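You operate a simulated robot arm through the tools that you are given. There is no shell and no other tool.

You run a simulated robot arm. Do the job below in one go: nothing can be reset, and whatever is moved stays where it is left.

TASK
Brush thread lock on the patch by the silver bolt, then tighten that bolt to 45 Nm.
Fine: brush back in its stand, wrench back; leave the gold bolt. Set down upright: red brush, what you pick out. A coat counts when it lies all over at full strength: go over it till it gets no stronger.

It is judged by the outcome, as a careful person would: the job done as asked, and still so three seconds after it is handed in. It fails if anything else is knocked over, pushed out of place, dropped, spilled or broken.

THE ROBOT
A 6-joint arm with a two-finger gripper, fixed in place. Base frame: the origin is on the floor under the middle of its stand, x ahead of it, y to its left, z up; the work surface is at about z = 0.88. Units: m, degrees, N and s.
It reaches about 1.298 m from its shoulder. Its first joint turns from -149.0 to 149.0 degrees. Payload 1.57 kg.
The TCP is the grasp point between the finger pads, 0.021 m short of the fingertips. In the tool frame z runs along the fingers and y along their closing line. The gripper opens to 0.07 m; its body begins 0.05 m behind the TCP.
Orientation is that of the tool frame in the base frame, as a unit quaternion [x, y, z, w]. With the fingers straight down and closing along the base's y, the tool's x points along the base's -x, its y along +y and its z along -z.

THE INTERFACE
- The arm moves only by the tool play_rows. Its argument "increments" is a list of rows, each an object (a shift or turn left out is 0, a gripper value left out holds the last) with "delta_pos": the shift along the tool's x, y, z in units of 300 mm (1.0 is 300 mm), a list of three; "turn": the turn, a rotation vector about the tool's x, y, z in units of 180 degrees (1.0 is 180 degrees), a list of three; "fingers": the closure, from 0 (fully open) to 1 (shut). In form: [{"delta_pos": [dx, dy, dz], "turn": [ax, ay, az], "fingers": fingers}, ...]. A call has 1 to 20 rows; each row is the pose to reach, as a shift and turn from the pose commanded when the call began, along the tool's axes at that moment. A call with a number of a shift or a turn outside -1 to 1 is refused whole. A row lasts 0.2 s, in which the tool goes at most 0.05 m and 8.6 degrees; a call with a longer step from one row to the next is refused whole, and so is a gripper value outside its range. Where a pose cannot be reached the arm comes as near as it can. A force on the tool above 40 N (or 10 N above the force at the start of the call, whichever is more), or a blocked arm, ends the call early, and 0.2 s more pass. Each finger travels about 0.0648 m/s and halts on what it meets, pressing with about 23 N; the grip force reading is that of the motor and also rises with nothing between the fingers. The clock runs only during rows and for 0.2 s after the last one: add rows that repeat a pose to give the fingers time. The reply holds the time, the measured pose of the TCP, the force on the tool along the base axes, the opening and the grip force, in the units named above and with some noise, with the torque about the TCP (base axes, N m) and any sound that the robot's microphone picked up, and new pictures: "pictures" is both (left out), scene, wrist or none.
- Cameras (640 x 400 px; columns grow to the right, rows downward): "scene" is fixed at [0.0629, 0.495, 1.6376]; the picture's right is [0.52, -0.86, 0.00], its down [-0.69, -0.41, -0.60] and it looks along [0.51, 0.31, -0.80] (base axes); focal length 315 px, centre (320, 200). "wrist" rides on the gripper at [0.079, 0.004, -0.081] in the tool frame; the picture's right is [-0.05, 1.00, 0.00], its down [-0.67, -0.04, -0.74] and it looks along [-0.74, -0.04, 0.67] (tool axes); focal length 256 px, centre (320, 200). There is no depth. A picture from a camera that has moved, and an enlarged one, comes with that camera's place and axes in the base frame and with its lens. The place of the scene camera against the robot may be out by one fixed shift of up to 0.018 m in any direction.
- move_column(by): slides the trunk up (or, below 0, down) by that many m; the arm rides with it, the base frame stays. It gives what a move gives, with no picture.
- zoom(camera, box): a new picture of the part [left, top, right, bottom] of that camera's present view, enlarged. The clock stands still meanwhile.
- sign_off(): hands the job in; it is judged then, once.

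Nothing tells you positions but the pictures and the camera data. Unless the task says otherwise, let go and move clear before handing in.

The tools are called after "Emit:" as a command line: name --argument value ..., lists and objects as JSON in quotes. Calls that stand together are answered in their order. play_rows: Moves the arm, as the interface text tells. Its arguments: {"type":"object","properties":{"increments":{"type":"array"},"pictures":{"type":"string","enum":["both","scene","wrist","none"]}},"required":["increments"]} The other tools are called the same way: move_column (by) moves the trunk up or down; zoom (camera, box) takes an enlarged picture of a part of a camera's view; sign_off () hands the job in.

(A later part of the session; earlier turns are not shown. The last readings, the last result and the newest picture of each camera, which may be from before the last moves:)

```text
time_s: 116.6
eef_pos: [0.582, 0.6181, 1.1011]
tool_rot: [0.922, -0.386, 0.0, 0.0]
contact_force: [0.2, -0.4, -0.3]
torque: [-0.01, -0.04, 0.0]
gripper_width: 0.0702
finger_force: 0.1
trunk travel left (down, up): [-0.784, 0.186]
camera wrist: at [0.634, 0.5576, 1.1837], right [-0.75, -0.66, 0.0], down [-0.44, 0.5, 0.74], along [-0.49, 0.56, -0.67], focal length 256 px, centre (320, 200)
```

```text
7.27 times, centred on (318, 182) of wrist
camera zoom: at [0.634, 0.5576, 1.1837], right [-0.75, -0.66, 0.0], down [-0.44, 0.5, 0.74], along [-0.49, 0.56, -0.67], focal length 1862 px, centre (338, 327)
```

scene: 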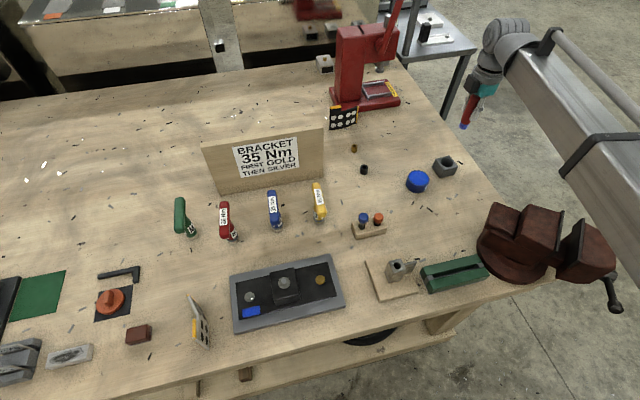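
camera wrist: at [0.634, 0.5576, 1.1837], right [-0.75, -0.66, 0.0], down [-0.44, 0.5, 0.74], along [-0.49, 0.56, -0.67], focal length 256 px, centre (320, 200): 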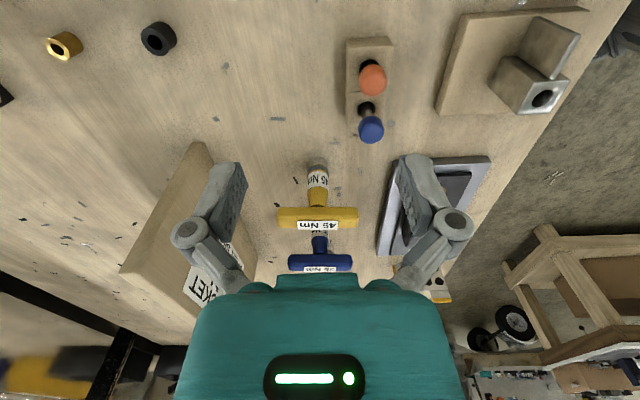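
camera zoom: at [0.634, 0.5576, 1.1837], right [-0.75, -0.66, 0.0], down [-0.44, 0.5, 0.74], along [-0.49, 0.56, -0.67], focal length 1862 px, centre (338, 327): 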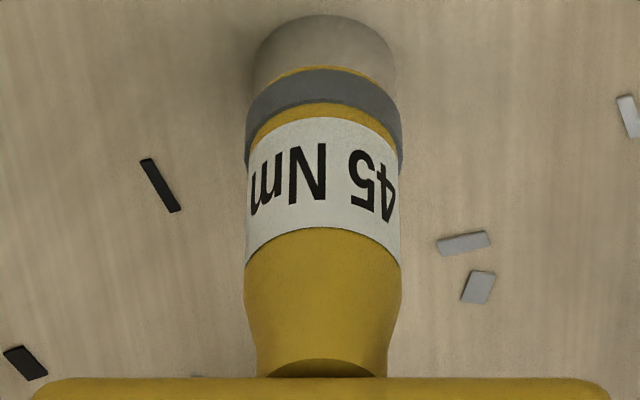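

The yellow wrench reads 45 Nm on both handle and barrel. Its bar centre is at about (0.472, 0.7475, 0.988) and points along about 41.8°. I'll turn the tool so the fingers straddle the bar.

Emit:
play_rows --increments '[{"turn": [0, 0, -0.044]}, {"turn": [0, 0, -0.088]}, {"turn": [0, 0, -0.132]}, {"turn": [0, 0, -0.176]}, {"turn": [0, 0, -0.22]}, {"turn": [0, 0, -0.264]}, {"turn": [0, 0, -0.308]}, {"turn": [0, 0, -0.352]}, {"turn": [0, 0, -0.396]}, {"turn": [0, 0, -0.44]}, {"turn": [0, 0, -0.4844]}, {"turn": [0, 0, -0.4844]}]' --pictures "both"

```text
time_s: 119.2
eef_pos: [0.5824, 0.6192, 1.1021]
tool_rot: [0.935, 0.356, 0.0, 0.001]
contact_force: [-1.0, 0.4, 0.0]
torque: [-0.02, 0.03, 0.01]
gripper_width: 0.0703
finger_force: 0.1
trunk travel left (down, up): [-0.784, 0.186]
camera wrist: at [0.6449, 0.6674, 1.1836], right [0.63, -0.78, 0.0], down [-0.52, -0.42, 0.74], along [-0.58, -0.47, -0.67], focal length 256 px, centre (320, 200)
```

scene: 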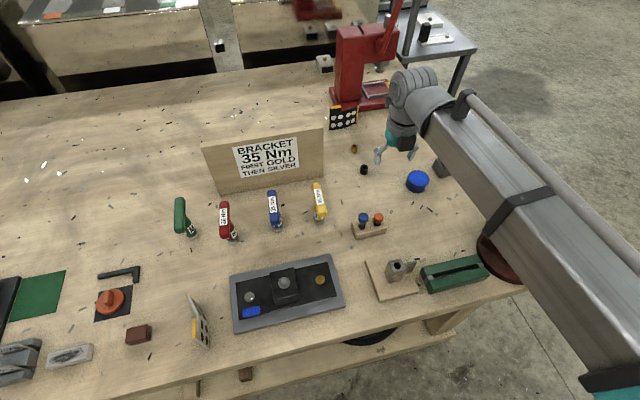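
wrist: 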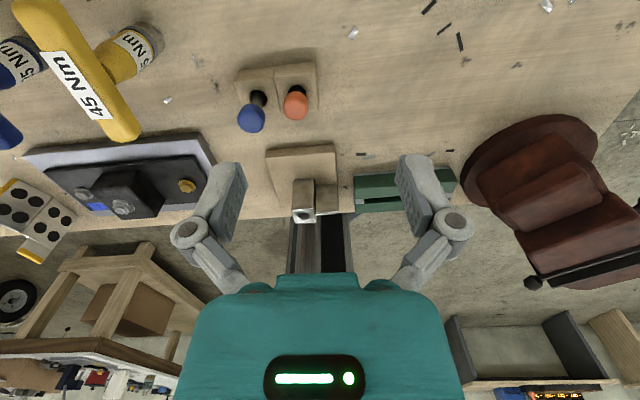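

Emit:
play_rows --increments '[{"delta_pos": [0.002, -0.113, 0]}, {"delta_pos": [0.004, -0.226, 0]}, {"delta_pos": [0.006, -0.339, 0]}, {"delta_pos": [0.008, -0.452, 0]}, {"delta_pos": [0.0103, -0.566, 0]}, {"delta_pos": [0.0103, -0.566, 0]}]' --pictures "both"

Emit:
zoom --camera "wrist" --box '[200, 0, 440, 180]'

```text
time_s: 120.6
eef_pos: [0.4731, 0.7483, 1.1028]
tool_rot: [0.935, 0.355, 0.0, -0.001]
contact_force: [-0.6, 0.0, -0.5]
torque: [-0.02, 0.01, -0.02]
gripper_width: 0.0697
finger_force: 0.1
trunk travel left (down, up): [-0.784, 0.186]
camera wrist: at [0.5342, 0.7966, 1.1835], right [0.62, -0.78, 0.0], down [-0.52, -0.42, 0.74], along [-0.58, -0.46, -0.67], focal length 256 px, centre (320, 200)
```

scene: 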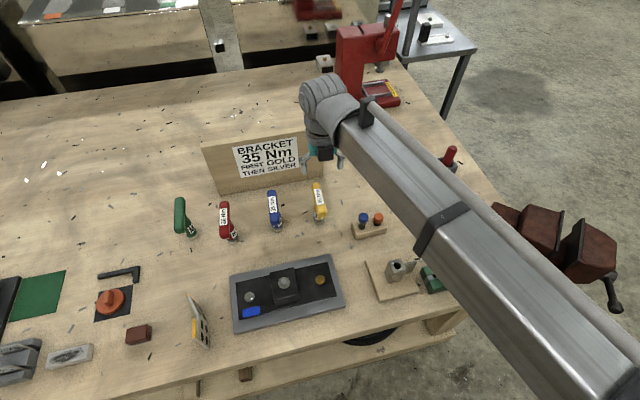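
wrist: 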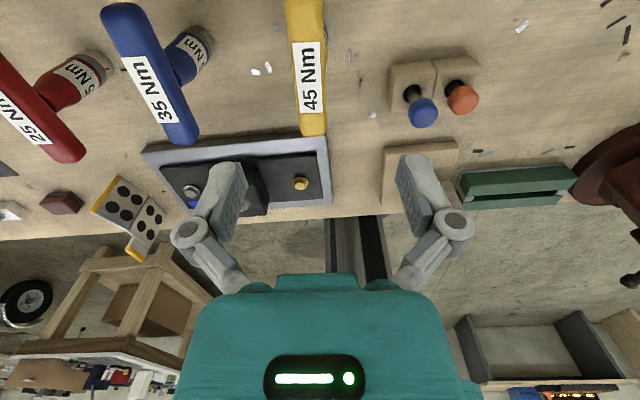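

```text
2.22 times, centred on (320, 90) of wrist
camera zoom: at [0.5342, 0.7966, 1.1835], right [0.62, -0.78, 0.0], down [-0.52, -0.42, 0.74], along [-0.58, -0.46, -0.67], focal length 569 px, centre (320, 444)
```

zoom: 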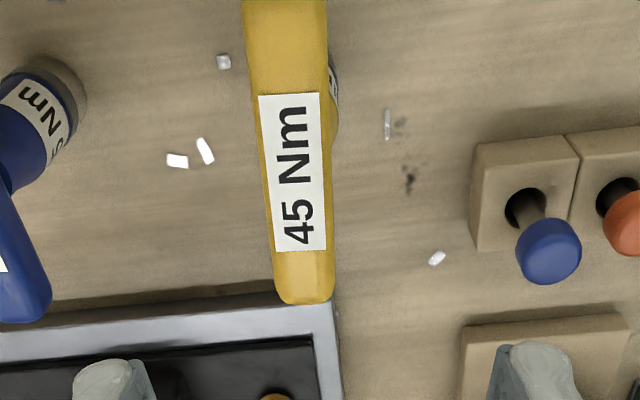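

Emit:
play_rows --increments '[{"delta_pos": [0.003, -0.0267, 0]}, {"delta_pos": [0.003, -0.0267, 0]}]' --pictures "none"

Emit:
move_column --by -0.05

Emit:
zoom --camera "wrist" --box '[160, 0, 480, 240]'

```text
time_s: 121.2
eef_pos: [0.4683, 0.7534, 1.1024]
tool_rot: [0.935, 0.355, -0.001, 0.0]
contact_force: [0.1, -0.8, 0.0]
torque: [-0.02, -0.03, 0.02]
gripper_width: 0.0703
finger_force: 0.1
trunk travel left (down, up): [-0.784, 0.186]
```

```text
time_s: 122.2
eef_pos: [0.4689, 0.7548, 1.0522]
tool_rot: [0.935, 0.356, 0.0, 0.0]
contact_force: [0.4, 0.0, 0.0]
torque: [-0.03, 0.02, -0.02]
gripper_width: 0.0701
finger_force: 0.0
trunk travel left (down, up): [-0.734, 0.236]
```

```text
1.67 times, centred on (320, 120) of wrist
camera zoom: at [0.5305, 0.8028, 1.1337], right [0.62, -0.78, 0.0], down [-0.52, -0.42, 0.74], along [-0.58, -0.46, -0.67], focal length 427 px, centre (320, 333)
```

zoom: 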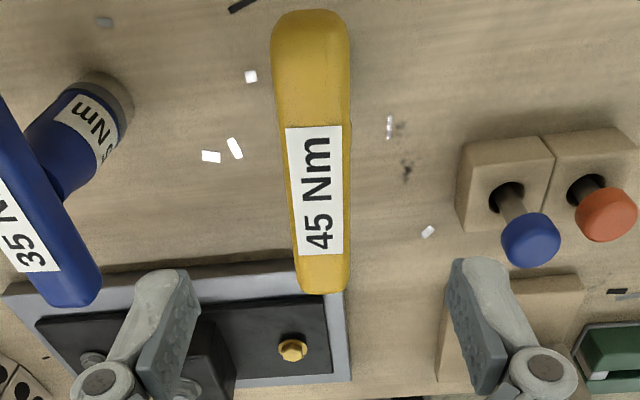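

Emit:
move_column --by -0.04

Emit:
zoom --camera "wrist" --box '[160, 0, 480, 240]'

Emit:
zoom --camera "scene" --box '[270, 130, 370, 240]'

```text
time_s: 123.0
eef_pos: [0.4687, 0.7536, 1.013]
tool_rot: [0.935, 0.356, 0.0, 0.0]
contact_force: [0.3, -0.4, -0.6]
torque: [0.03, 0.01, 0.04]
gripper_width: 0.0702
finger_force: 0.1
trunk travel left (down, up): [-0.694, 0.276]
```

```text
1.67 times, centred on (320, 120) of wrist
camera zoom: at [0.5305, 0.8028, 1.0937], right [0.62, -0.78, 0.0], down [-0.52, -0.42, 0.74], along [-0.58, -0.46, -0.67], focal length 427 px, centre (320, 333)
```

zoom: 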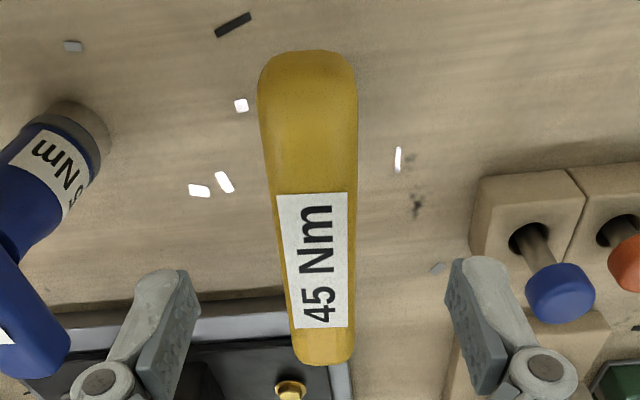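

```text
3.64 times, centred on (320, 185) of scene
camera zoom: at [0.0629, 0.495, 1.6376], right [0.52, -0.86, 0.0], down [-0.69, -0.41, -0.6], along [0.51, 0.31, -0.8], focal length 1144 px, centre (320, 254)
```

zoom: 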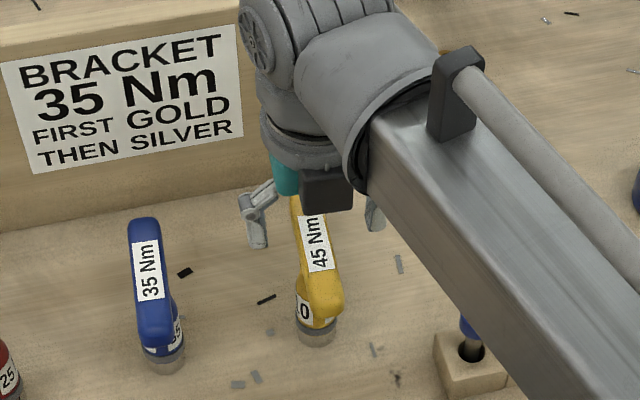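

Emit:
move_column --by -0.024

Emit:
play_rows --increments '[{"fingers": 0.3}, {"fingers": 0.5}, {"fingers": 0.7}, {"fingers": 1}, {"fingers": 1}, {"fingers": 1}, {"fingers": 1}]' --pictures "both"

Emit:
zoom --camera "scene" --box '[270, 130, 370, 240]'

```text
time_s: 123.7
eef_pos: [0.468, 0.7529, 0.9873]
tool_rot: [0.935, 0.356, 0.0, 0.0]
contact_force: [-0.1, 0.6, -0.1]
torque: [0.03, -0.01, -0.01]
gripper_width: 0.07
finger_force: 0.1
trunk travel left (down, up): [-0.67, 0.3]
```

```text
time_s: 125.3
eef_pos: [0.4698, 0.7549, 0.9881]
tool_rot: [0.934, 0.356, 0.0, 0.0]
contact_force: [-0.2, 1.0, 1.7]
torque: [0.04, 0.01, -0.02]
gripper_width: 0.0294
finger_force: 23.4
trunk travel left (down, up): [-0.67, 0.3]
camera wrist: at [0.5305, 0.803, 1.0696], right [0.62, -0.78, 0.0], down [-0.52, -0.42, 0.74], along [-0.58, -0.46, -0.67], focal length 256 px, centre (320, 200)
```

scene: 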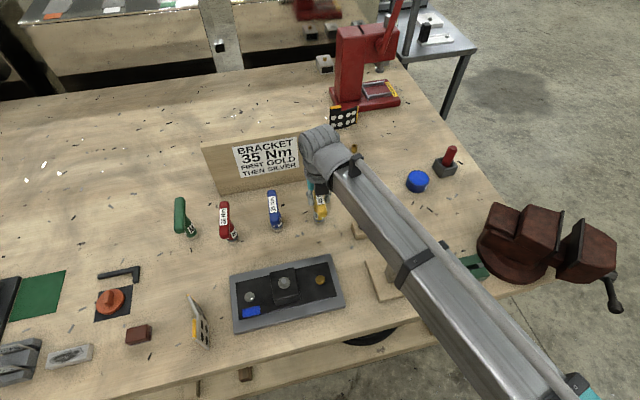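
wrist: 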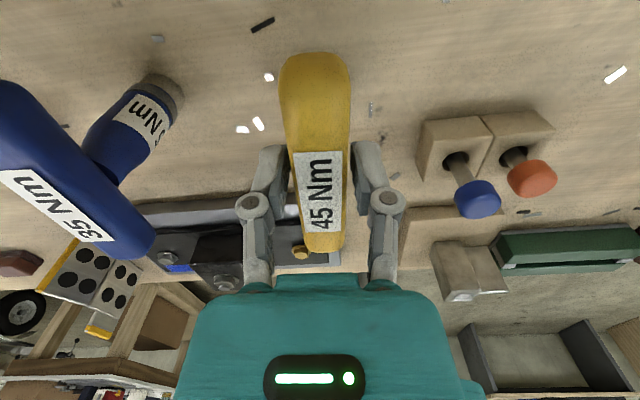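

```text
3.64 times, centred on (320, 185) of scene
camera zoom: at [0.0629, 0.495, 1.6376], right [0.52, -0.86, 0.0], down [-0.69, -0.41, -0.6], along [0.51, 0.31, -0.8], focal length 1144 px, centre (320, 254)
```

zoom: 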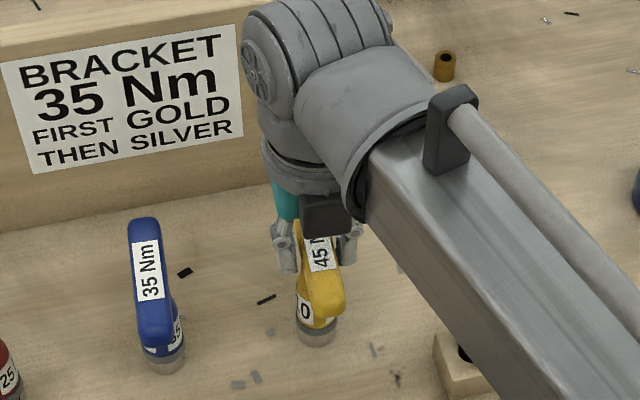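

The wrench bar is gripped. I'll lift straight up and check that it hangs upright.

Emit:
move_column --by 0.03

Emit:
move_column --by 0.11

Emit:
zoom --camera "scene" --box '[270, 100, 370, 240]'

Emit:
zoom --camera "wrist" --box '[160, 0, 480, 260]'

```text
time_s: 126.0
eef_pos: [0.47, 0.7539, 1.0185]
tool_rot: [0.934, 0.356, 0.0, 0.0]
contact_force: [0.1, -0.8, -3.8]
torque: [0.01, 0.03, -0.01]
gripper_width: 0.0294
finger_force: 22.9
trunk travel left (down, up): [-0.7, 0.27]
```

```text
time_s: 127.5
eef_pos: [0.4695, 0.7545, 1.1281]
tool_rot: [0.935, 0.356, -0.001, 0.0]
contact_force: [0.5, -0.3, -3.1]
torque: [0.0, 0.01, 0.01]
gripper_width: 0.0295
finger_force: 22.9
trunk travel left (down, up): [-0.81, 0.16]
```

```text
2.86 times, centred on (320, 170) of scene
camera zoom: at [0.0629, 0.495, 1.6376], right [0.52, -0.86, 0.0], down [-0.69, -0.41, -0.6], along [0.51, 0.31, -0.8], focal length 899 px, centre (320, 286)
```

zoom: 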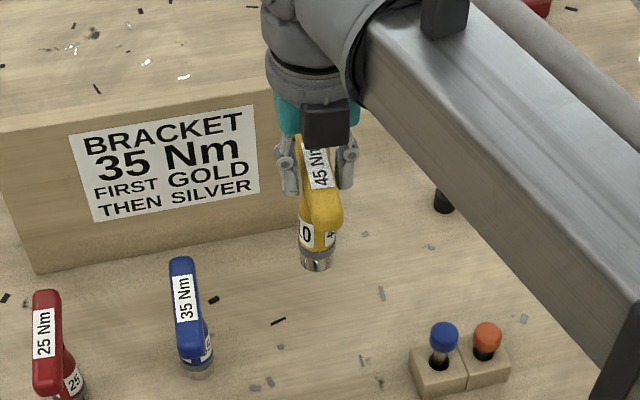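

```text
1.54 times, centred on (320, 130) of wrist
camera zoom: at [0.5308, 0.8033, 1.2092], right [0.62, -0.78, 0.0], down [-0.52, -0.42, 0.75], along [-0.58, -0.47, -0.67], focal length 394 px, centre (320, 308)
```

zoom: 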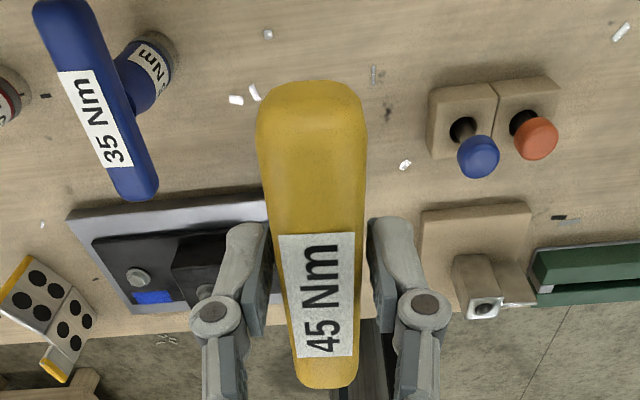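

Emit:
zoom --camera "scene" --box '[300, 160, 340, 200]'

Emit:
zoom --camera "wrist" --box '[190, 155, 250, 205]'

```text
10.00 times, centred on (320, 180) of scene
camera zoom: at [0.0629, 0.495, 1.6376], right [0.52, -0.86, 0.0], down [-0.69, -0.41, -0.6], along [0.51, 0.31, -0.8], focal length 3147 px, centre (320, 400)
```

zoom: 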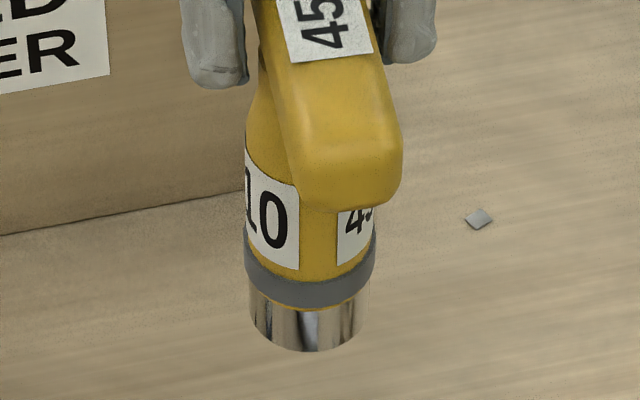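

```text
8.00 times, centred on (220, 180) of wrist
camera zoom: at [0.5308, 0.8033, 1.2092], right [0.62, -0.78, 0.0], down [-0.52, -0.42, 0.75], along [-0.58, -0.47, -0.67], focal length 2048 px, centre (1120, 360)
```

zoom: 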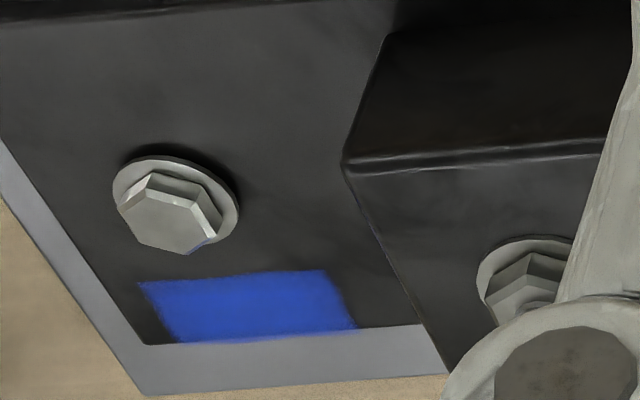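

The wrench hangs straight. My bolt estimates from several views agree on about (0.186, 0.772), so I'll carry the wrench over it.

Emit:
play_rows --increments '[{"delta_pos": [-0.112, -0.05, 0]}, {"delta_pos": [-0.224, -0.1, 0]}, {"delta_pos": [-0.335, -0.149, 0]}, {"delta_pos": [-0.447, -0.199, 0]}, {"delta_pos": [-0.5, -0.31, 0]}, {"delta_pos": [-0.553, -0.42, 0]}, {"delta_pos": [-0.61, -0.54, 0]}, {"delta_pos": [-0.6677, -0.6727, 0]}, {"delta_pos": [-0.6677, -0.6727, 0]}]' --pictures "both"

Emit:
zoom --camera "scene" --box '[210, 240, 290, 320]'

```text
time_s: 129.4
eef_pos: [0.1848, 0.7722, 1.1282]
tool_rot: [0.935, 0.355, 0.0, 0.0]
contact_force: [0.8, 0.0, -2.1]
torque: [0.02, -0.01, 0.0]
gripper_width: 0.0296
finger_force: 22.9
trunk travel left (down, up): [-0.81, 0.16]
camera wrist: at [0.2464, 0.8204, 1.2094], right [0.62, -0.78, 0.0], down [-0.52, -0.42, 0.74], along [-0.58, -0.46, -0.67], focal length 256 px, centre (320, 200)
```

scene: 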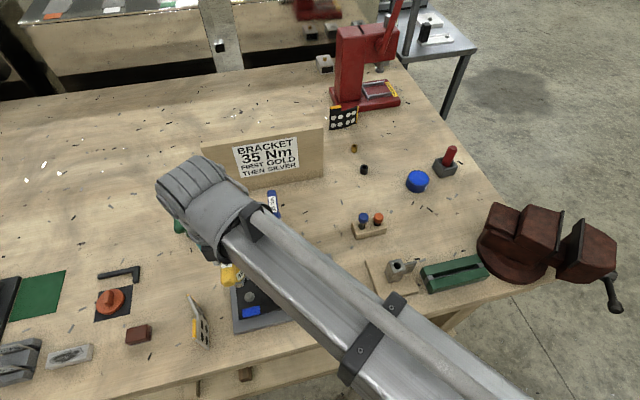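
wrist: 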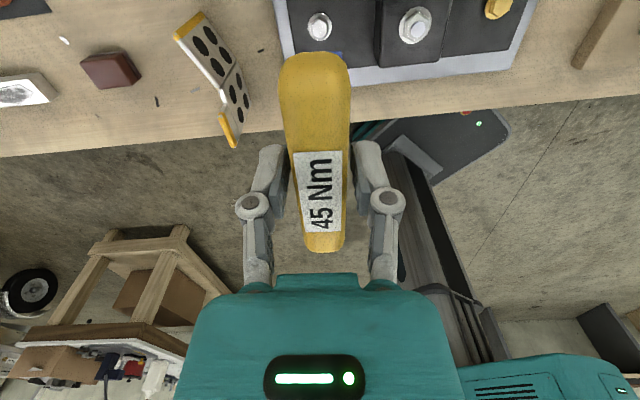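

```text
5.00 times, centred on (250, 280) of scene
camera zoom: at [0.0629, 0.495, 1.6376], right [0.52, -0.86, 0.0], down [-0.69, -0.41, -0.6], along [0.51, 0.31, -0.8], focal length 1574 px, centre (670, -200)
```

zoom: 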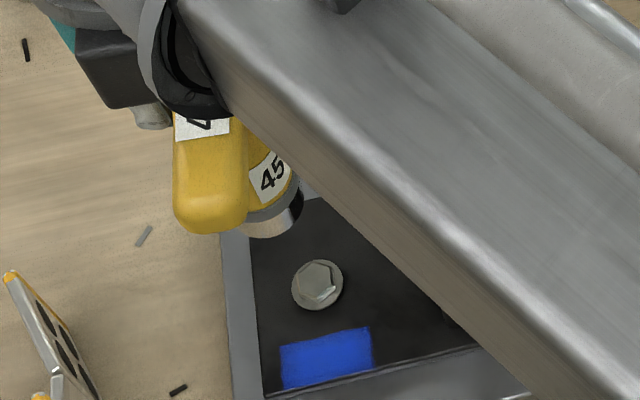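

Emit:
move_column --by -0.08

Emit:
zoom --camera "scene" --box '[220, 260, 290, 320]'

Emit:
zoom --camera "wrist" --box '[220, 0, 420, 130]'

```text
time_s: 130.6
eef_pos: [0.1848, 0.7726, 1.0496]
tool_rot: [0.935, 0.356, 0.0, 0.0]
contact_force: [-0.5, -1.0, -3.0]
torque: [-0.04, -0.01, 0.03]
gripper_width: 0.0298
finger_force: 22.5
trunk travel left (down, up): [-0.73, 0.24]
```

```text
6.67 times, centred on (255, 290) of scene
camera zoom: at [0.0629, 0.495, 1.6376], right [0.52, -0.86, 0.0], down [-0.69, -0.41, -0.6], along [0.51, 0.31, -0.8], focal length 2098 px, centre (753, -400)
```

zoom: 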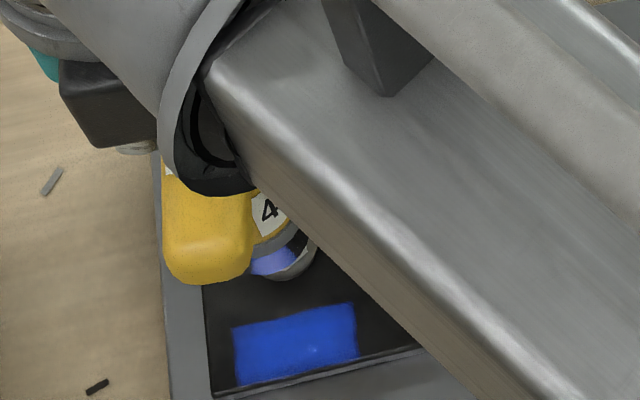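

```text
3.08 times, centred on (320, 65) of wrist
camera zoom: at [0.2466, 0.8203, 1.1295], right [0.62, -0.78, 0.0], down [-0.52, -0.42, 0.74], along [-0.58, -0.46, -0.67], focal length 788 px, centre (320, 615)
```

zoom: 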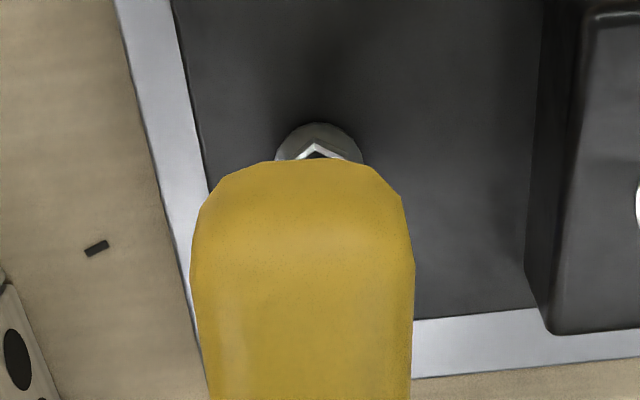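

Emit:
zoom --camera "scene" --box '[235, 280, 265, 310]'

Emit:
zoom --camera "wrist" --box '[300, 30, 345, 60]'

```text
13.33 times, centred on (250, 295) of scene
camera zoom: at [0.0629, 0.495, 1.6376], right [0.52, -0.86, 0.0], down [-0.69, -0.41, -0.6], along [0.51, 0.31, -0.8], focal length 4196 px, centre (1253, -1067)
```

zoom: 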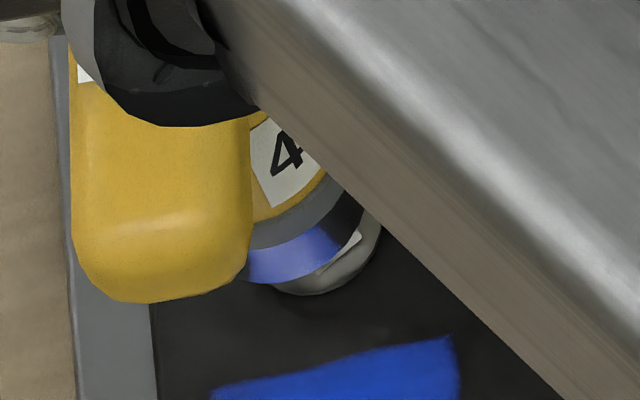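

```text
13.33 times, centred on (322, 45) of wrist
camera zoom: at [0.2466, 0.8203, 1.1295], right [0.62, -0.78, 0.0], down [-0.52, -0.42, 0.74], along [-0.58, -0.46, -0.67], focal length 3413 px, centre (287, 2267)
```

zoom: 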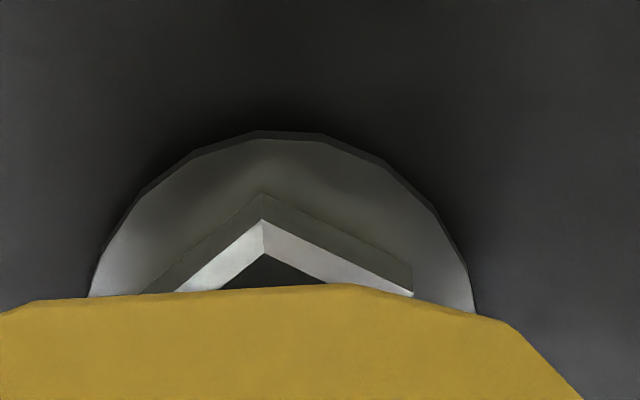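

Emit:
play_rows --increments '[{"delta_pos": [0.016, 0, 0]}, {"delta_pos": [0.016, 0, 0]}]' --pictures "none"

Emit:
move_column --by -0.01

Emit:
zoom --camera "scene" --box '[235, 280, 265, 310]'

Emit:
zoom --camera "wrist" --box '[300, 30, 345, 60]'

```text
time_s: 131.2
eef_pos: [0.189, 0.7745, 1.0476]
tool_rot: [0.934, 0.356, 0.0, 0.0]
contact_force: [0.3, -0.5, -2.7]
torque: [0.0, -0.02, 0.01]
gripper_width: 0.0295
finger_force: 23.1
trunk travel left (down, up): [-0.73, 0.24]
```

```text
time_s: 131.8
eef_pos: [0.1888, 0.776, 1.0381]
tool_rot: [0.935, 0.355, 0.0, 0.0]
contact_force: [-0.1, 0.0, -5.0]
torque: [-0.03, 0.02, 0.03]
gripper_width: 0.0295
finger_force: 23.1
trunk travel left (down, up): [-0.72, 0.25]
```

```text
13.33 times, centred on (250, 295) of scene
camera zoom: at [0.0629, 0.495, 1.6376], right [0.52, -0.86, 0.0], down [-0.69, -0.41, -0.6], along [0.51, 0.31, -0.8], focal length 4196 px, centre (1253, -1067)
```

zoom: 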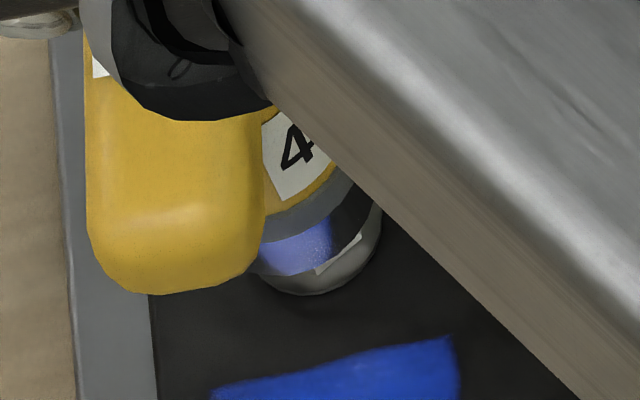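

```text
13.33 times, centred on (322, 45) of wrist
camera zoom: at [0.2502, 0.8235, 1.1195], right [0.62, -0.78, 0.0], down [-0.52, -0.42, 0.74], along [-0.58, -0.46, -0.67], focal length 3413 px, centre (287, 2267)
```

zoom: 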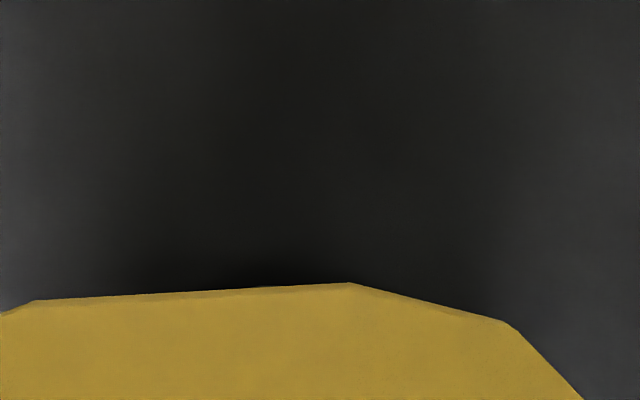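

Emit:
zoom --camera "scene" --box '[244, 290, 258, 304]'

```text
16.00 times, centred on (251, 297) of scene
camera zoom: at [0.0629, 0.495, 1.6376], right [0.52, -0.86, 0.0], down [-0.69, -0.41, -0.6], along [0.51, 0.31, -0.8], focal length 5035 px, centre (1424, -1352)
```

zoom: 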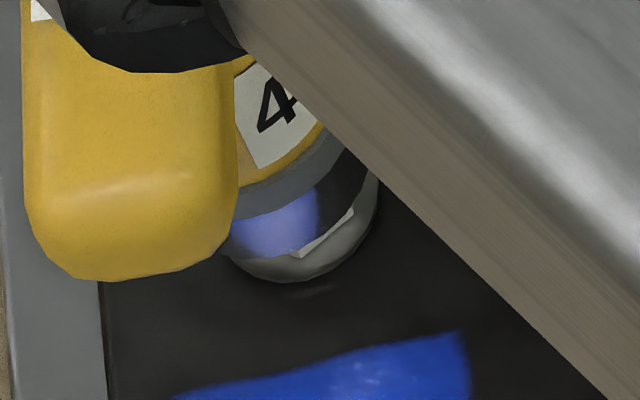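

Emit:
play_rows --increments '[{"delta_pos": [0.0035, 0.0035, 0]}, {"delta_pos": [0.0035, 0.0035, 0]}]' --pictures "none"

Emit:
move_column --by -0.008

Emit:
zoom --camera "scene" --box '[244, 290, 258, 304]'

```text
time_s: 132.4
eef_pos: [0.1891, 0.7753, 1.0379]
tool_rot: [0.934, 0.356, 0.0, 0.0]
contact_force: [0.3, -0.3, -1.9]
torque: [0.0, -0.04, 0.0]
gripper_width: 0.0295
finger_force: 23.2
trunk travel left (down, up): [-0.72, 0.25]
```

```text
time_s: 133.0
eef_pos: [0.1898, 0.7744, 1.0306]
tool_rot: [0.935, 0.355, 0.0, 0.0]
contact_force: [-0.4, -0.5, -2.6]
torque: [0.01, -0.04, 0.03]
gripper_width: 0.0295
finger_force: 22.9
trunk travel left (down, up): [-0.712, 0.258]
```

```text
16.00 times, centred on (251, 297) of scene
camera zoom: at [0.0629, 0.495, 1.6376], right [0.52, -0.86, 0.0], down [-0.69, -0.41, -0.6], along [0.51, 0.31, -0.8], focal length 5035 px, centre (1424, -1352)
```

zoom: 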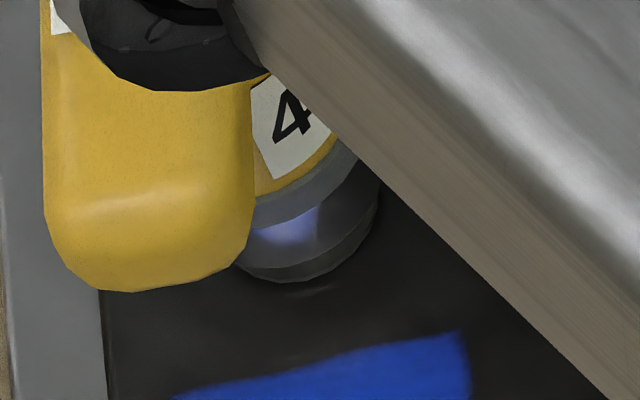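

Emit:
move_column --by -0.005

Emit:
move_column --by -0.002

Emit:
move_column --by -0.002

Emit:
zoom --camera "scene" --box '[244, 290, 258, 304]'

```text
time_s: 133.5
eef_pos: [0.1895, 0.7749, 1.0251]
tool_rot: [0.934, 0.356, 0.001, 0.0]
contact_force: [0.6, 0.1, -2.6]
torque: [0.02, -0.03, -0.03]
gripper_width: 0.0293
finger_force: 23.6
trunk travel left (down, up): [-0.707, 0.263]
```

```text
time_s: 134.0
eef_pos: [0.1902, 0.7754, 1.024]
tool_rot: [0.935, 0.355, 0.001, 0.0]
contact_force: [-1.2, 0.1, -3.0]
torque: [0.01, 0.02, 0.0]
gripper_width: 0.0294
finger_force: 22.6
trunk travel left (down, up): [-0.705, 0.265]
```

```text
time_s: 134.6
eef_pos: [0.191, 0.7751, 1.0213]
tool_rot: [0.934, 0.356, 0.0, 0.0]
contact_force: [0.4, 0.9, -2.6]
torque: [-0.02, 0.03, -0.01]
gripper_width: 0.0293
finger_force: 23.2
trunk travel left (down, up): [-0.703, 0.267]
```

```text
16.00 times, centred on (251, 297) of scene
camera zoom: at [0.0629, 0.495, 1.6376], right [0.52, -0.86, 0.0], down [-0.69, -0.41, -0.6], along [0.51, 0.31, -0.8], focal length 5035 px, centre (1424, -1352)
```

zoom: 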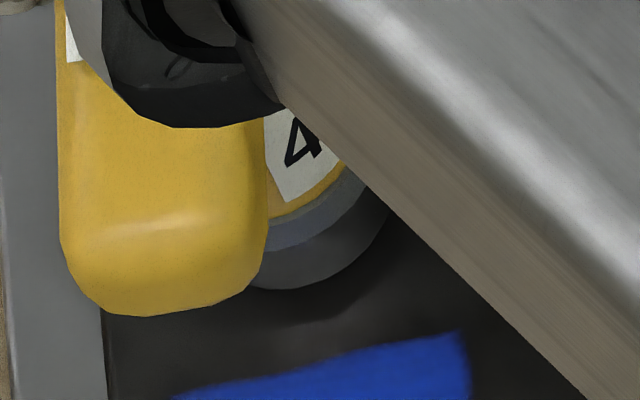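

Emit:
move_column --by -0.002

Emit:
move_column --by -0.002

Emit:
move_column --by -0.002

Emit:
zoom --camera "scene" --box '[244, 290, 258, 304]'

```text
time_s: 135.1
eef_pos: [0.1894, 0.7757, 1.0199]
tool_rot: [0.934, 0.356, 0.0, 0.0]
contact_force: [-0.2, -0.3, -3.7]
torque: [-0.01, 0.01, -0.04]
gripper_width: 0.0293
finger_force: 23.5
trunk travel left (down, up): [-0.701, 0.269]
```

```text
time_s: 135.6
eef_pos: [0.1893, 0.7755, 1.0178]
tool_rot: [0.934, 0.356, -0.001, 0.0]
contact_force: [-0.6, -0.3, -3.2]
torque: [0.0, 0.01, -0.02]
gripper_width: 0.0297
finger_force: 23.3
trunk travel left (down, up): [-0.699, 0.271]
```

```text
time_s: 136.1
eef_pos: [0.1902, 0.7757, 1.0147]
tool_rot: [0.934, 0.356, 0.0, 0.0]
contact_force: [-0.1, -0.4, -3.5]
torque: [0.02, 0.01, 0.02]
gripper_width: 0.0296
finger_force: 22.9
trunk travel left (down, up): [-0.697, 0.273]
```

```text
16.00 times, centred on (251, 297) of scene
camera zoom: at [0.0629, 0.495, 1.6376], right [0.52, -0.86, 0.0], down [-0.69, -0.41, -0.6], along [0.51, 0.31, -0.8], focal length 5035 px, centre (1424, -1352)
```

zoom: 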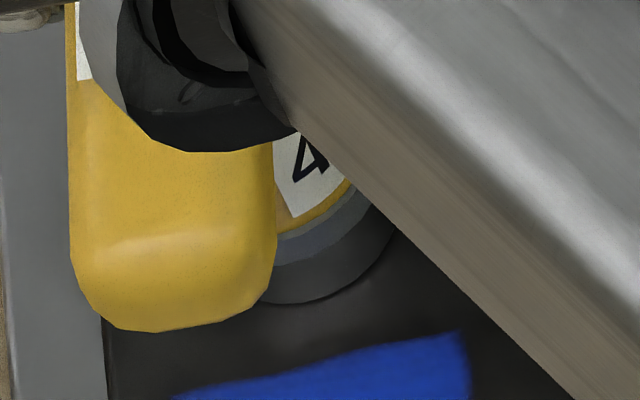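

Emit:
move_column --by -0.0015

Emit:
move_column --by -0.0015

Emit:
zoom --camera "scene" --box '[244, 290, 258, 304]'

```text
time_s: 136.6
eef_pos: [0.1906, 0.7748, 1.0146]
tool_rot: [0.934, 0.356, 0.001, 0.0]
contact_force: [1.5, 3.2, 10.8]
torque: [0.19, -0.03, 0.0]
gripper_width: 0.0294
finger_force: 22.9
trunk travel left (down, up): [-0.695, 0.275]
```

```text
time_s: 137.1
eef_pos: [0.1892, 0.7749, 1.013]
tool_rot: [0.934, 0.356, 0.0, 0.0]
contact_force: [1.0, 4.4, 17.6]
torque: [0.13, 0.02, 0.01]
gripper_width: 0.0295
finger_force: 23.5
trunk travel left (down, up): [-0.694, 0.276]
```

```text
16.00 times, centred on (251, 297) of scene
camera zoom: at [0.0629, 0.495, 1.6376], right [0.52, -0.86, 0.0], down [-0.69, -0.41, -0.6], along [0.51, 0.31, -0.8], focal length 5035 px, centre (1424, -1352)
```

zoom: 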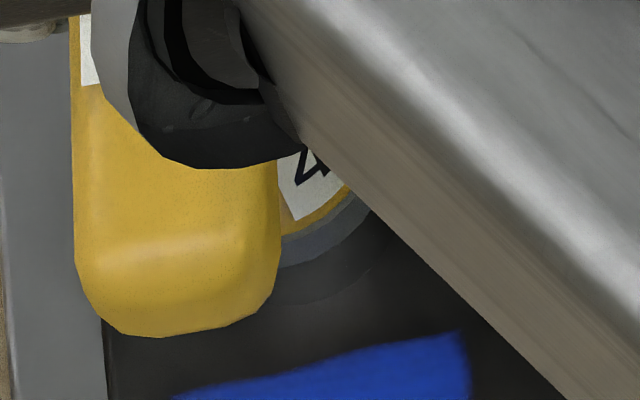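

The socket has gone over the bolt head and is seated with firm contact. I'll turn clockwise in small steps while watching torque and sound.

Emit:
play_rows --increments '[{"turn": [0, 0, 0.011]}, {"turn": [0, 0, 0.022]}, {"turn": [0, 0, 0.033]}, {"turn": [0, 0, 0.044]}, {"turn": [0, 0, 0.055]}]' --pictures "scene"

```text
time_s: 138.3
eef_pos: [0.1902, 0.7747, 1.0123]
tool_rot: [0.962, 0.273, 0.001, 0.0]
contact_force: [-0.1, -2.3, 6.8]
torque: [-0.24, 0.18, 0.12]
gripper_width: 0.0296
finger_force: 23.2
trunk travel left (down, up): [-0.694, 0.276]
```

scene: 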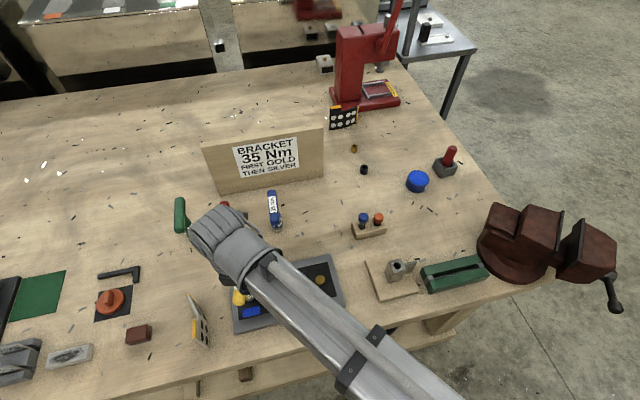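

Emit:
play_rows --increments '[{"turn": [0, 0, 0.011]}, {"turn": [0, 0, 0.022]}, {"turn": [0, 0, 0.033]}, {"turn": [0, 0, 0.044]}, {"turn": [0, 0, 0.055]}]' --pictures "wrist"

Emit:
zoom --camera "scene" --box '[235, 275, 275, 315]'

```text
time_s: 139.5
eef_pos: [0.19, 0.7747, 1.0121]
tool_rot: [0.982, 0.189, -0.001, 0.001]
contact_force: [-1.2, -2.2, 5.4]
torque: [-0.27, 0.34, 0.1]
gripper_width: 0.0295
finger_force: 23.0
trunk travel left (down, up): [-0.694, 0.276]
camera wrist: at [0.2648, 0.7992, 1.0941], right [0.32, -0.95, 0.0], down [-0.63, -0.21, 0.74], along [-0.71, -0.24, -0.67], focal length 256 px, centre (320, 200)
```

wrist: 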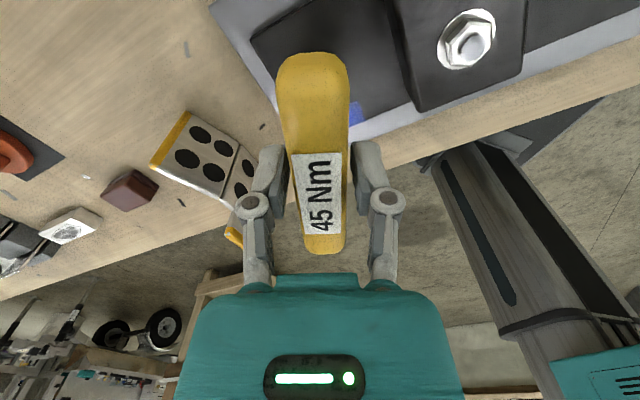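

```text
10.00 times, centred on (255, 295) of scene
camera zoom: at [0.0629, 0.495, 1.6376], right [0.52, -0.86, 0.0], down [-0.69, -0.41, -0.6], along [0.51, 0.31, -0.8], focal length 3147 px, centre (970, -750)
```

zoom: 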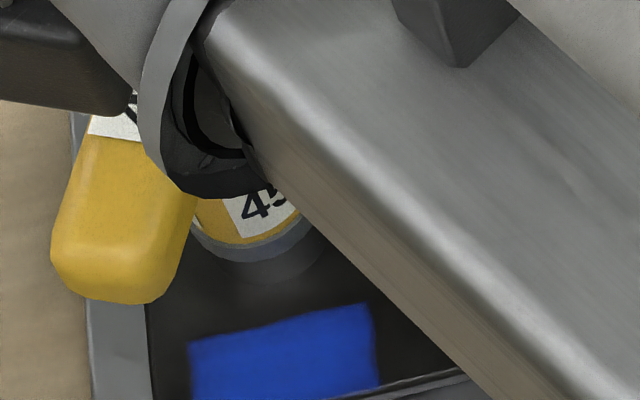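

Emit:
play_rows --increments '[{"turn": [0, 0, 0.011]}, {"turn": [0, 0, 0.022]}, {"turn": [0, 0, 0.033]}, {"turn": [0, 0, 0.044]}, {"turn": [0, 0, 0.055]}, {"turn": [0, 0, 0.066]}, {"turn": [0, 0, 0.077]}, {"turn": [0, 0, 0.088]}]' --pictures "none"

```text
time_s: 141.3
eef_pos: [0.1897, 0.7747, 1.0133]
tool_rot: [0.999, 0.051, 0.001, -0.001]
contact_force: [-0.9, -0.2, 5.9]
torque: [0.11, 0.18, 0.1]
gripper_width: 0.0295
finger_force: 22.9
trunk travel left (down, up): [-0.694, 0.276]
```

Emit:
play_rows --increments '[{"turn": [0, 0, 0.014]}, {"turn": [0, 0, 0.028]}, {"turn": [0, 0, 0.042]}, {"turn": [0, 0, 0.056]}]' --pictures "none"

Emit:
play_rows --increments '[{"turn": [0, 0, 0.014]}, {"turn": [0, 0, 0.028]}, {"turn": [0, 0, 0.042]}, {"turn": [0, 0, 0.056]}]' --pictures "both"

Emit:
zoom --camera "scene" --box '[235, 275, 275, 315]'

```text
time_s: 142.3
eef_pos: [0.189, 0.7749, 1.0132]
tool_rot: [0.999, -0.036, 0.0, 0.0]
contact_force: [0.0, -0.8, 6.1]
torque: [0.01, -0.03, 0.07]
gripper_width: 0.0295
finger_force: 23.5
trunk travel left (down, up): [-0.694, 0.276]
```

```text
time_s: 143.3
eef_pos: [0.1902, 0.7746, 1.0119]
tool_rot: [0.992, -0.125, 0.001, 0.0]
contact_force: [0.4, 0.3, 6.3]
torque: [0.02, -0.06, 0.07]
gripper_width: 0.0294
finger_force: 22.6
trunk travel left (down, up): [-0.694, 0.276]
camera wrist: at [0.2652, 0.75, 1.0939], right [-0.3, -0.95, 0.0], down [-0.64, 0.2, 0.74], along [-0.71, 0.22, -0.67], focal length 256 px, centre (320, 200)
```

scene: 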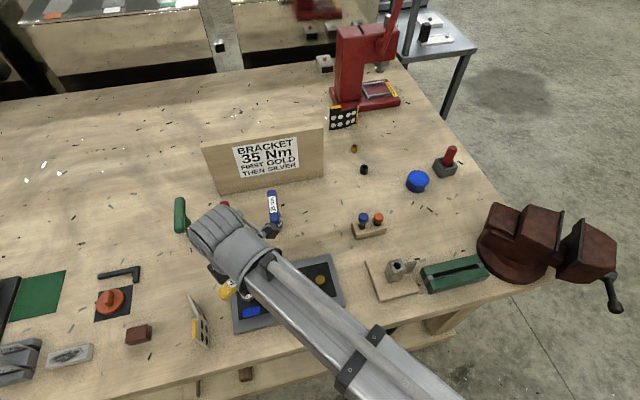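
wrist: 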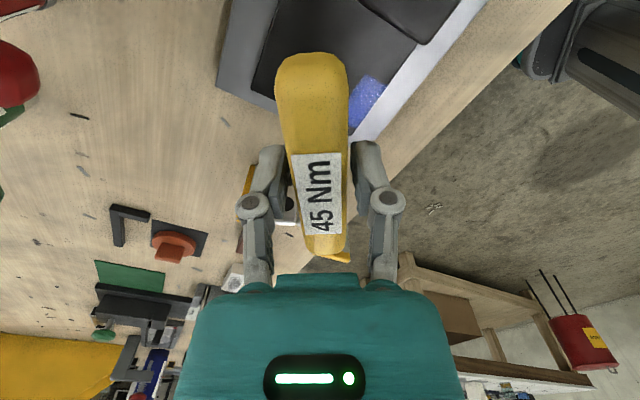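

```text
10.00 times, centred on (255, 295) of scene
camera zoom: at [0.0629, 0.495, 1.6376], right [0.52, -0.86, 0.0], down [-0.69, -0.41, -0.6], along [0.51, 0.31, -0.8], focal length 3147 px, centre (970, -750)
```

zoom: 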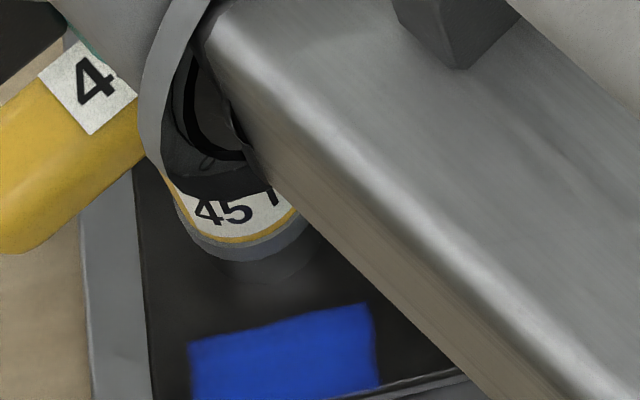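

Emit:
zoom --camera "scene" --box '[238, 286, 262, 306]'

Emit:
zoom --camera "wrist" --box '[200, 0, 440, 150]'

```text
16.00 times, centred on (250, 296) of scene
camera zoom: at [0.0629, 0.495, 1.6376], right [0.52, -0.86, 0.0], down [-0.69, -0.41, -0.6], along [0.51, 0.31, -0.8], focal length 5035 px, centre (1440, -1336)
```

zoom: 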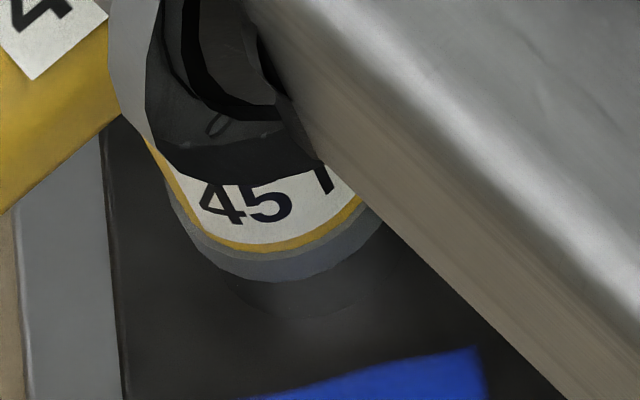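

```text
2.67 times, centred on (320, 75) of wrist
camera zoom: at [0.2652, 0.75, 1.0939], right [-0.3, -0.95, 0.0], down [-0.64, 0.2, 0.74], along [-0.71, 0.22, -0.67], focal length 683 px, centre (320, 533)
```

zoom: 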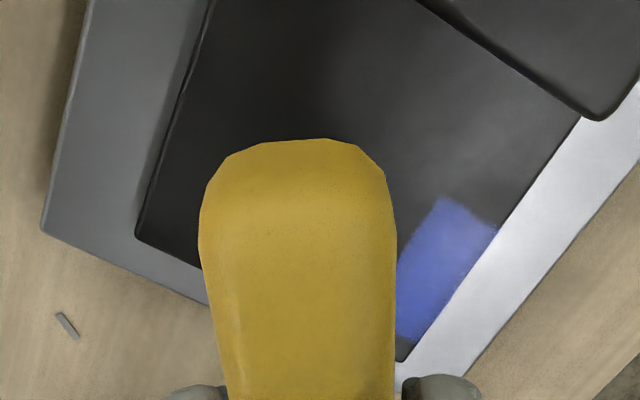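

No click after about 56°, and the scene view suggests the wrench axis sits about 4 mm off the tool axis, so it drifted off the bolt as I turned. I'll re-centre on the bolt and keep turning about the bolt's axis.

Emit:
play_rows --increments '[{"delta_pos": [0.003, 0.0033, 0]}, {"delta_pos": [0.0062, 0.0067, 0]}, {"delta_pos": [0.0062, 0.0067, 0]}]' --pictures "none"

Emit:
zoom --camera "scene" --box '[238, 286, 262, 306]'

```text
time_s: 144.1
eef_pos: [0.1892, 0.7735, 1.0129]
tool_rot: [0.992, -0.123, 0.0, 0.0]
contact_force: [-1.3, 3.3, 7.7]
torque: [0.17, 0.16, -0.04]
gripper_width: 0.0294
finger_force: 22.8
trunk travel left (down, up): [-0.694, 0.276]
```

```text
16.00 times, centred on (250, 296) of scene
camera zoom: at [0.0629, 0.495, 1.6376], right [0.52, -0.86, 0.0], down [-0.69, -0.41, -0.6], along [0.51, 0.31, -0.8], focal length 5035 px, centre (1440, -1336)
```

zoom: 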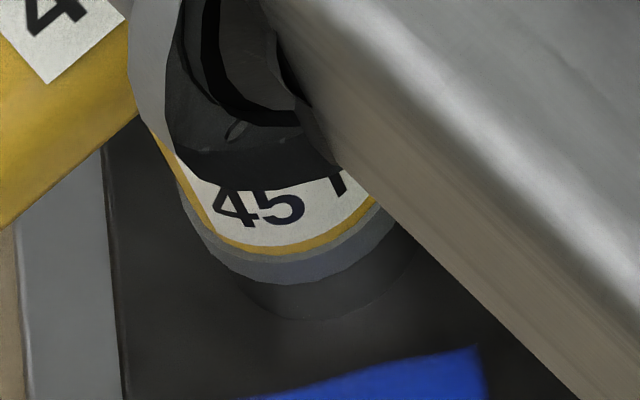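

Emit:
play_rows --increments '[{"delta_pos": [0, 0.001, 0], "turn": [0, 0, 0.022]}, {"delta_pos": [0, 0.002, 0], "turn": [0, 0, 0.044]}, {"delta_pos": [0, 0.003, 0], "turn": [0, 0, 0.066]}, {"delta_pos": [0, 0.0035, 0], "turn": [0, 0, 0.085]}]' --pictures "none"

Emit:
zoom --camera "scene" --box '[238, 286, 262, 306]'

```text
time_s: 145.1
eef_pos: [0.1904, 0.7713, 1.0132]
tool_rot: [0.967, -0.254, -0.001, 0.0]
contact_force: [-4.0, 4.6, 8.8]
torque: [0.22, 0.32, 0.08]
gripper_width: 0.0293
finger_force: 22.6
trunk travel left (down, up): [-0.694, 0.276]
```

```text
16.00 times, centred on (250, 296) of scene
camera zoom: at [0.0629, 0.495, 1.6376], right [0.52, -0.86, 0.0], down [-0.69, -0.41, -0.6], along [0.51, 0.31, -0.8], focal length 5035 px, centre (1440, -1336)
```

zoom: 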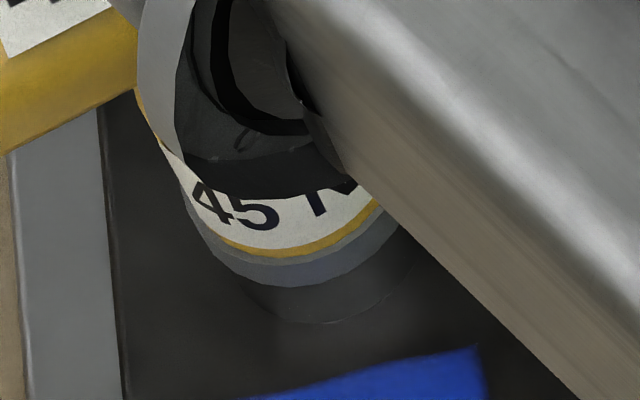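

Emit:
play_rows --increments '[{"delta_pos": [-0.001, 0.0005, 0], "turn": [0, 0, 0.022]}, {"delta_pos": [-0.002, 0.001, 0], "turn": [0, 0, 0.044]}, {"delta_pos": [-0.003, 0.0015, 0], "turn": [0, 0, 0.066]}, {"delta_pos": [-0.004, 0.002, 0], "turn": [0, 0, 0.088]}, {"delta_pos": [-0.004, 0.002, 0], "turn": [0, 0, 0.1]}]' --pictures "none"

Emit:
zoom --camera "scene" --box '[238, 286, 262, 306]'

```text
time_s: 146.3
eef_pos: [0.19, 0.7715, 1.0127]
tool_rot: [0.915, -0.403, 0.001, -0.001]
contact_force: [0.5, -1.0, 3.3]
torque: [-0.19, -0.13, 0.03]
gripper_width: 0.0294
finger_force: 22.7
trunk travel left (down, up): [-0.694, 0.276]
```

```text
16.00 times, centred on (250, 296) of scene
camera zoom: at [0.0629, 0.495, 1.6376], right [0.52, -0.86, 0.0], down [-0.69, -0.41, -0.6], along [0.51, 0.31, -0.8], focal length 5035 px, centre (1440, -1336)
```

zoom: 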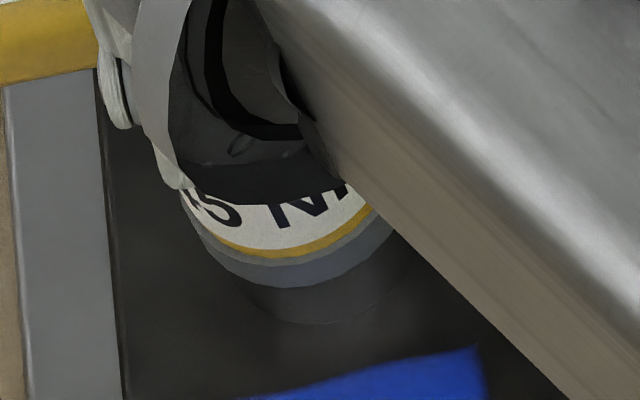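

Emit:
move_column --by 0.09

Emit:
zoom --camera "scene" --box '[238, 285, 270, 305]'

Emit:
zoom --camera "scene" --box '[210, 240, 290, 320]'

```text
time_s: 147.6
eef_pos: [0.1895, 0.773, 1.1016]
tool_rot: [0.916, -0.402, -0.001, 0.001]
contact_force: [-0.3, -0.1, -4.0]
torque: [-0.01, -0.03, 0.0]
gripper_width: 0.0296
finger_force: 23.3
trunk travel left (down, up): [-0.784, 0.186]
```

```text
16.00 times, centred on (254, 295) of scene
camera zoom: at [0.0629, 0.495, 1.6376], right [0.52, -0.86, 0.0], down [-0.69, -0.41, -0.6], along [0.51, 0.31, -0.8], focal length 5035 px, centre (1376, -1320)
```

zoom: 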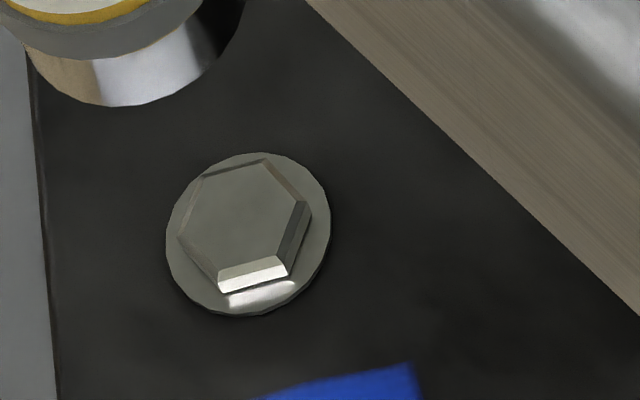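

```text
5.00 times, centred on (250, 280) of scene
camera zoom: at [0.0629, 0.495, 1.6376], right [0.52, -0.86, 0.0], down [-0.69, -0.41, -0.6], along [0.51, 0.31, -0.8], focal length 1574 px, centre (670, -200)
```

zoom: 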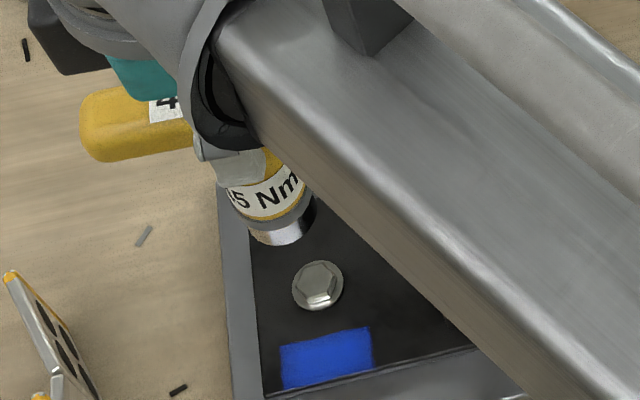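

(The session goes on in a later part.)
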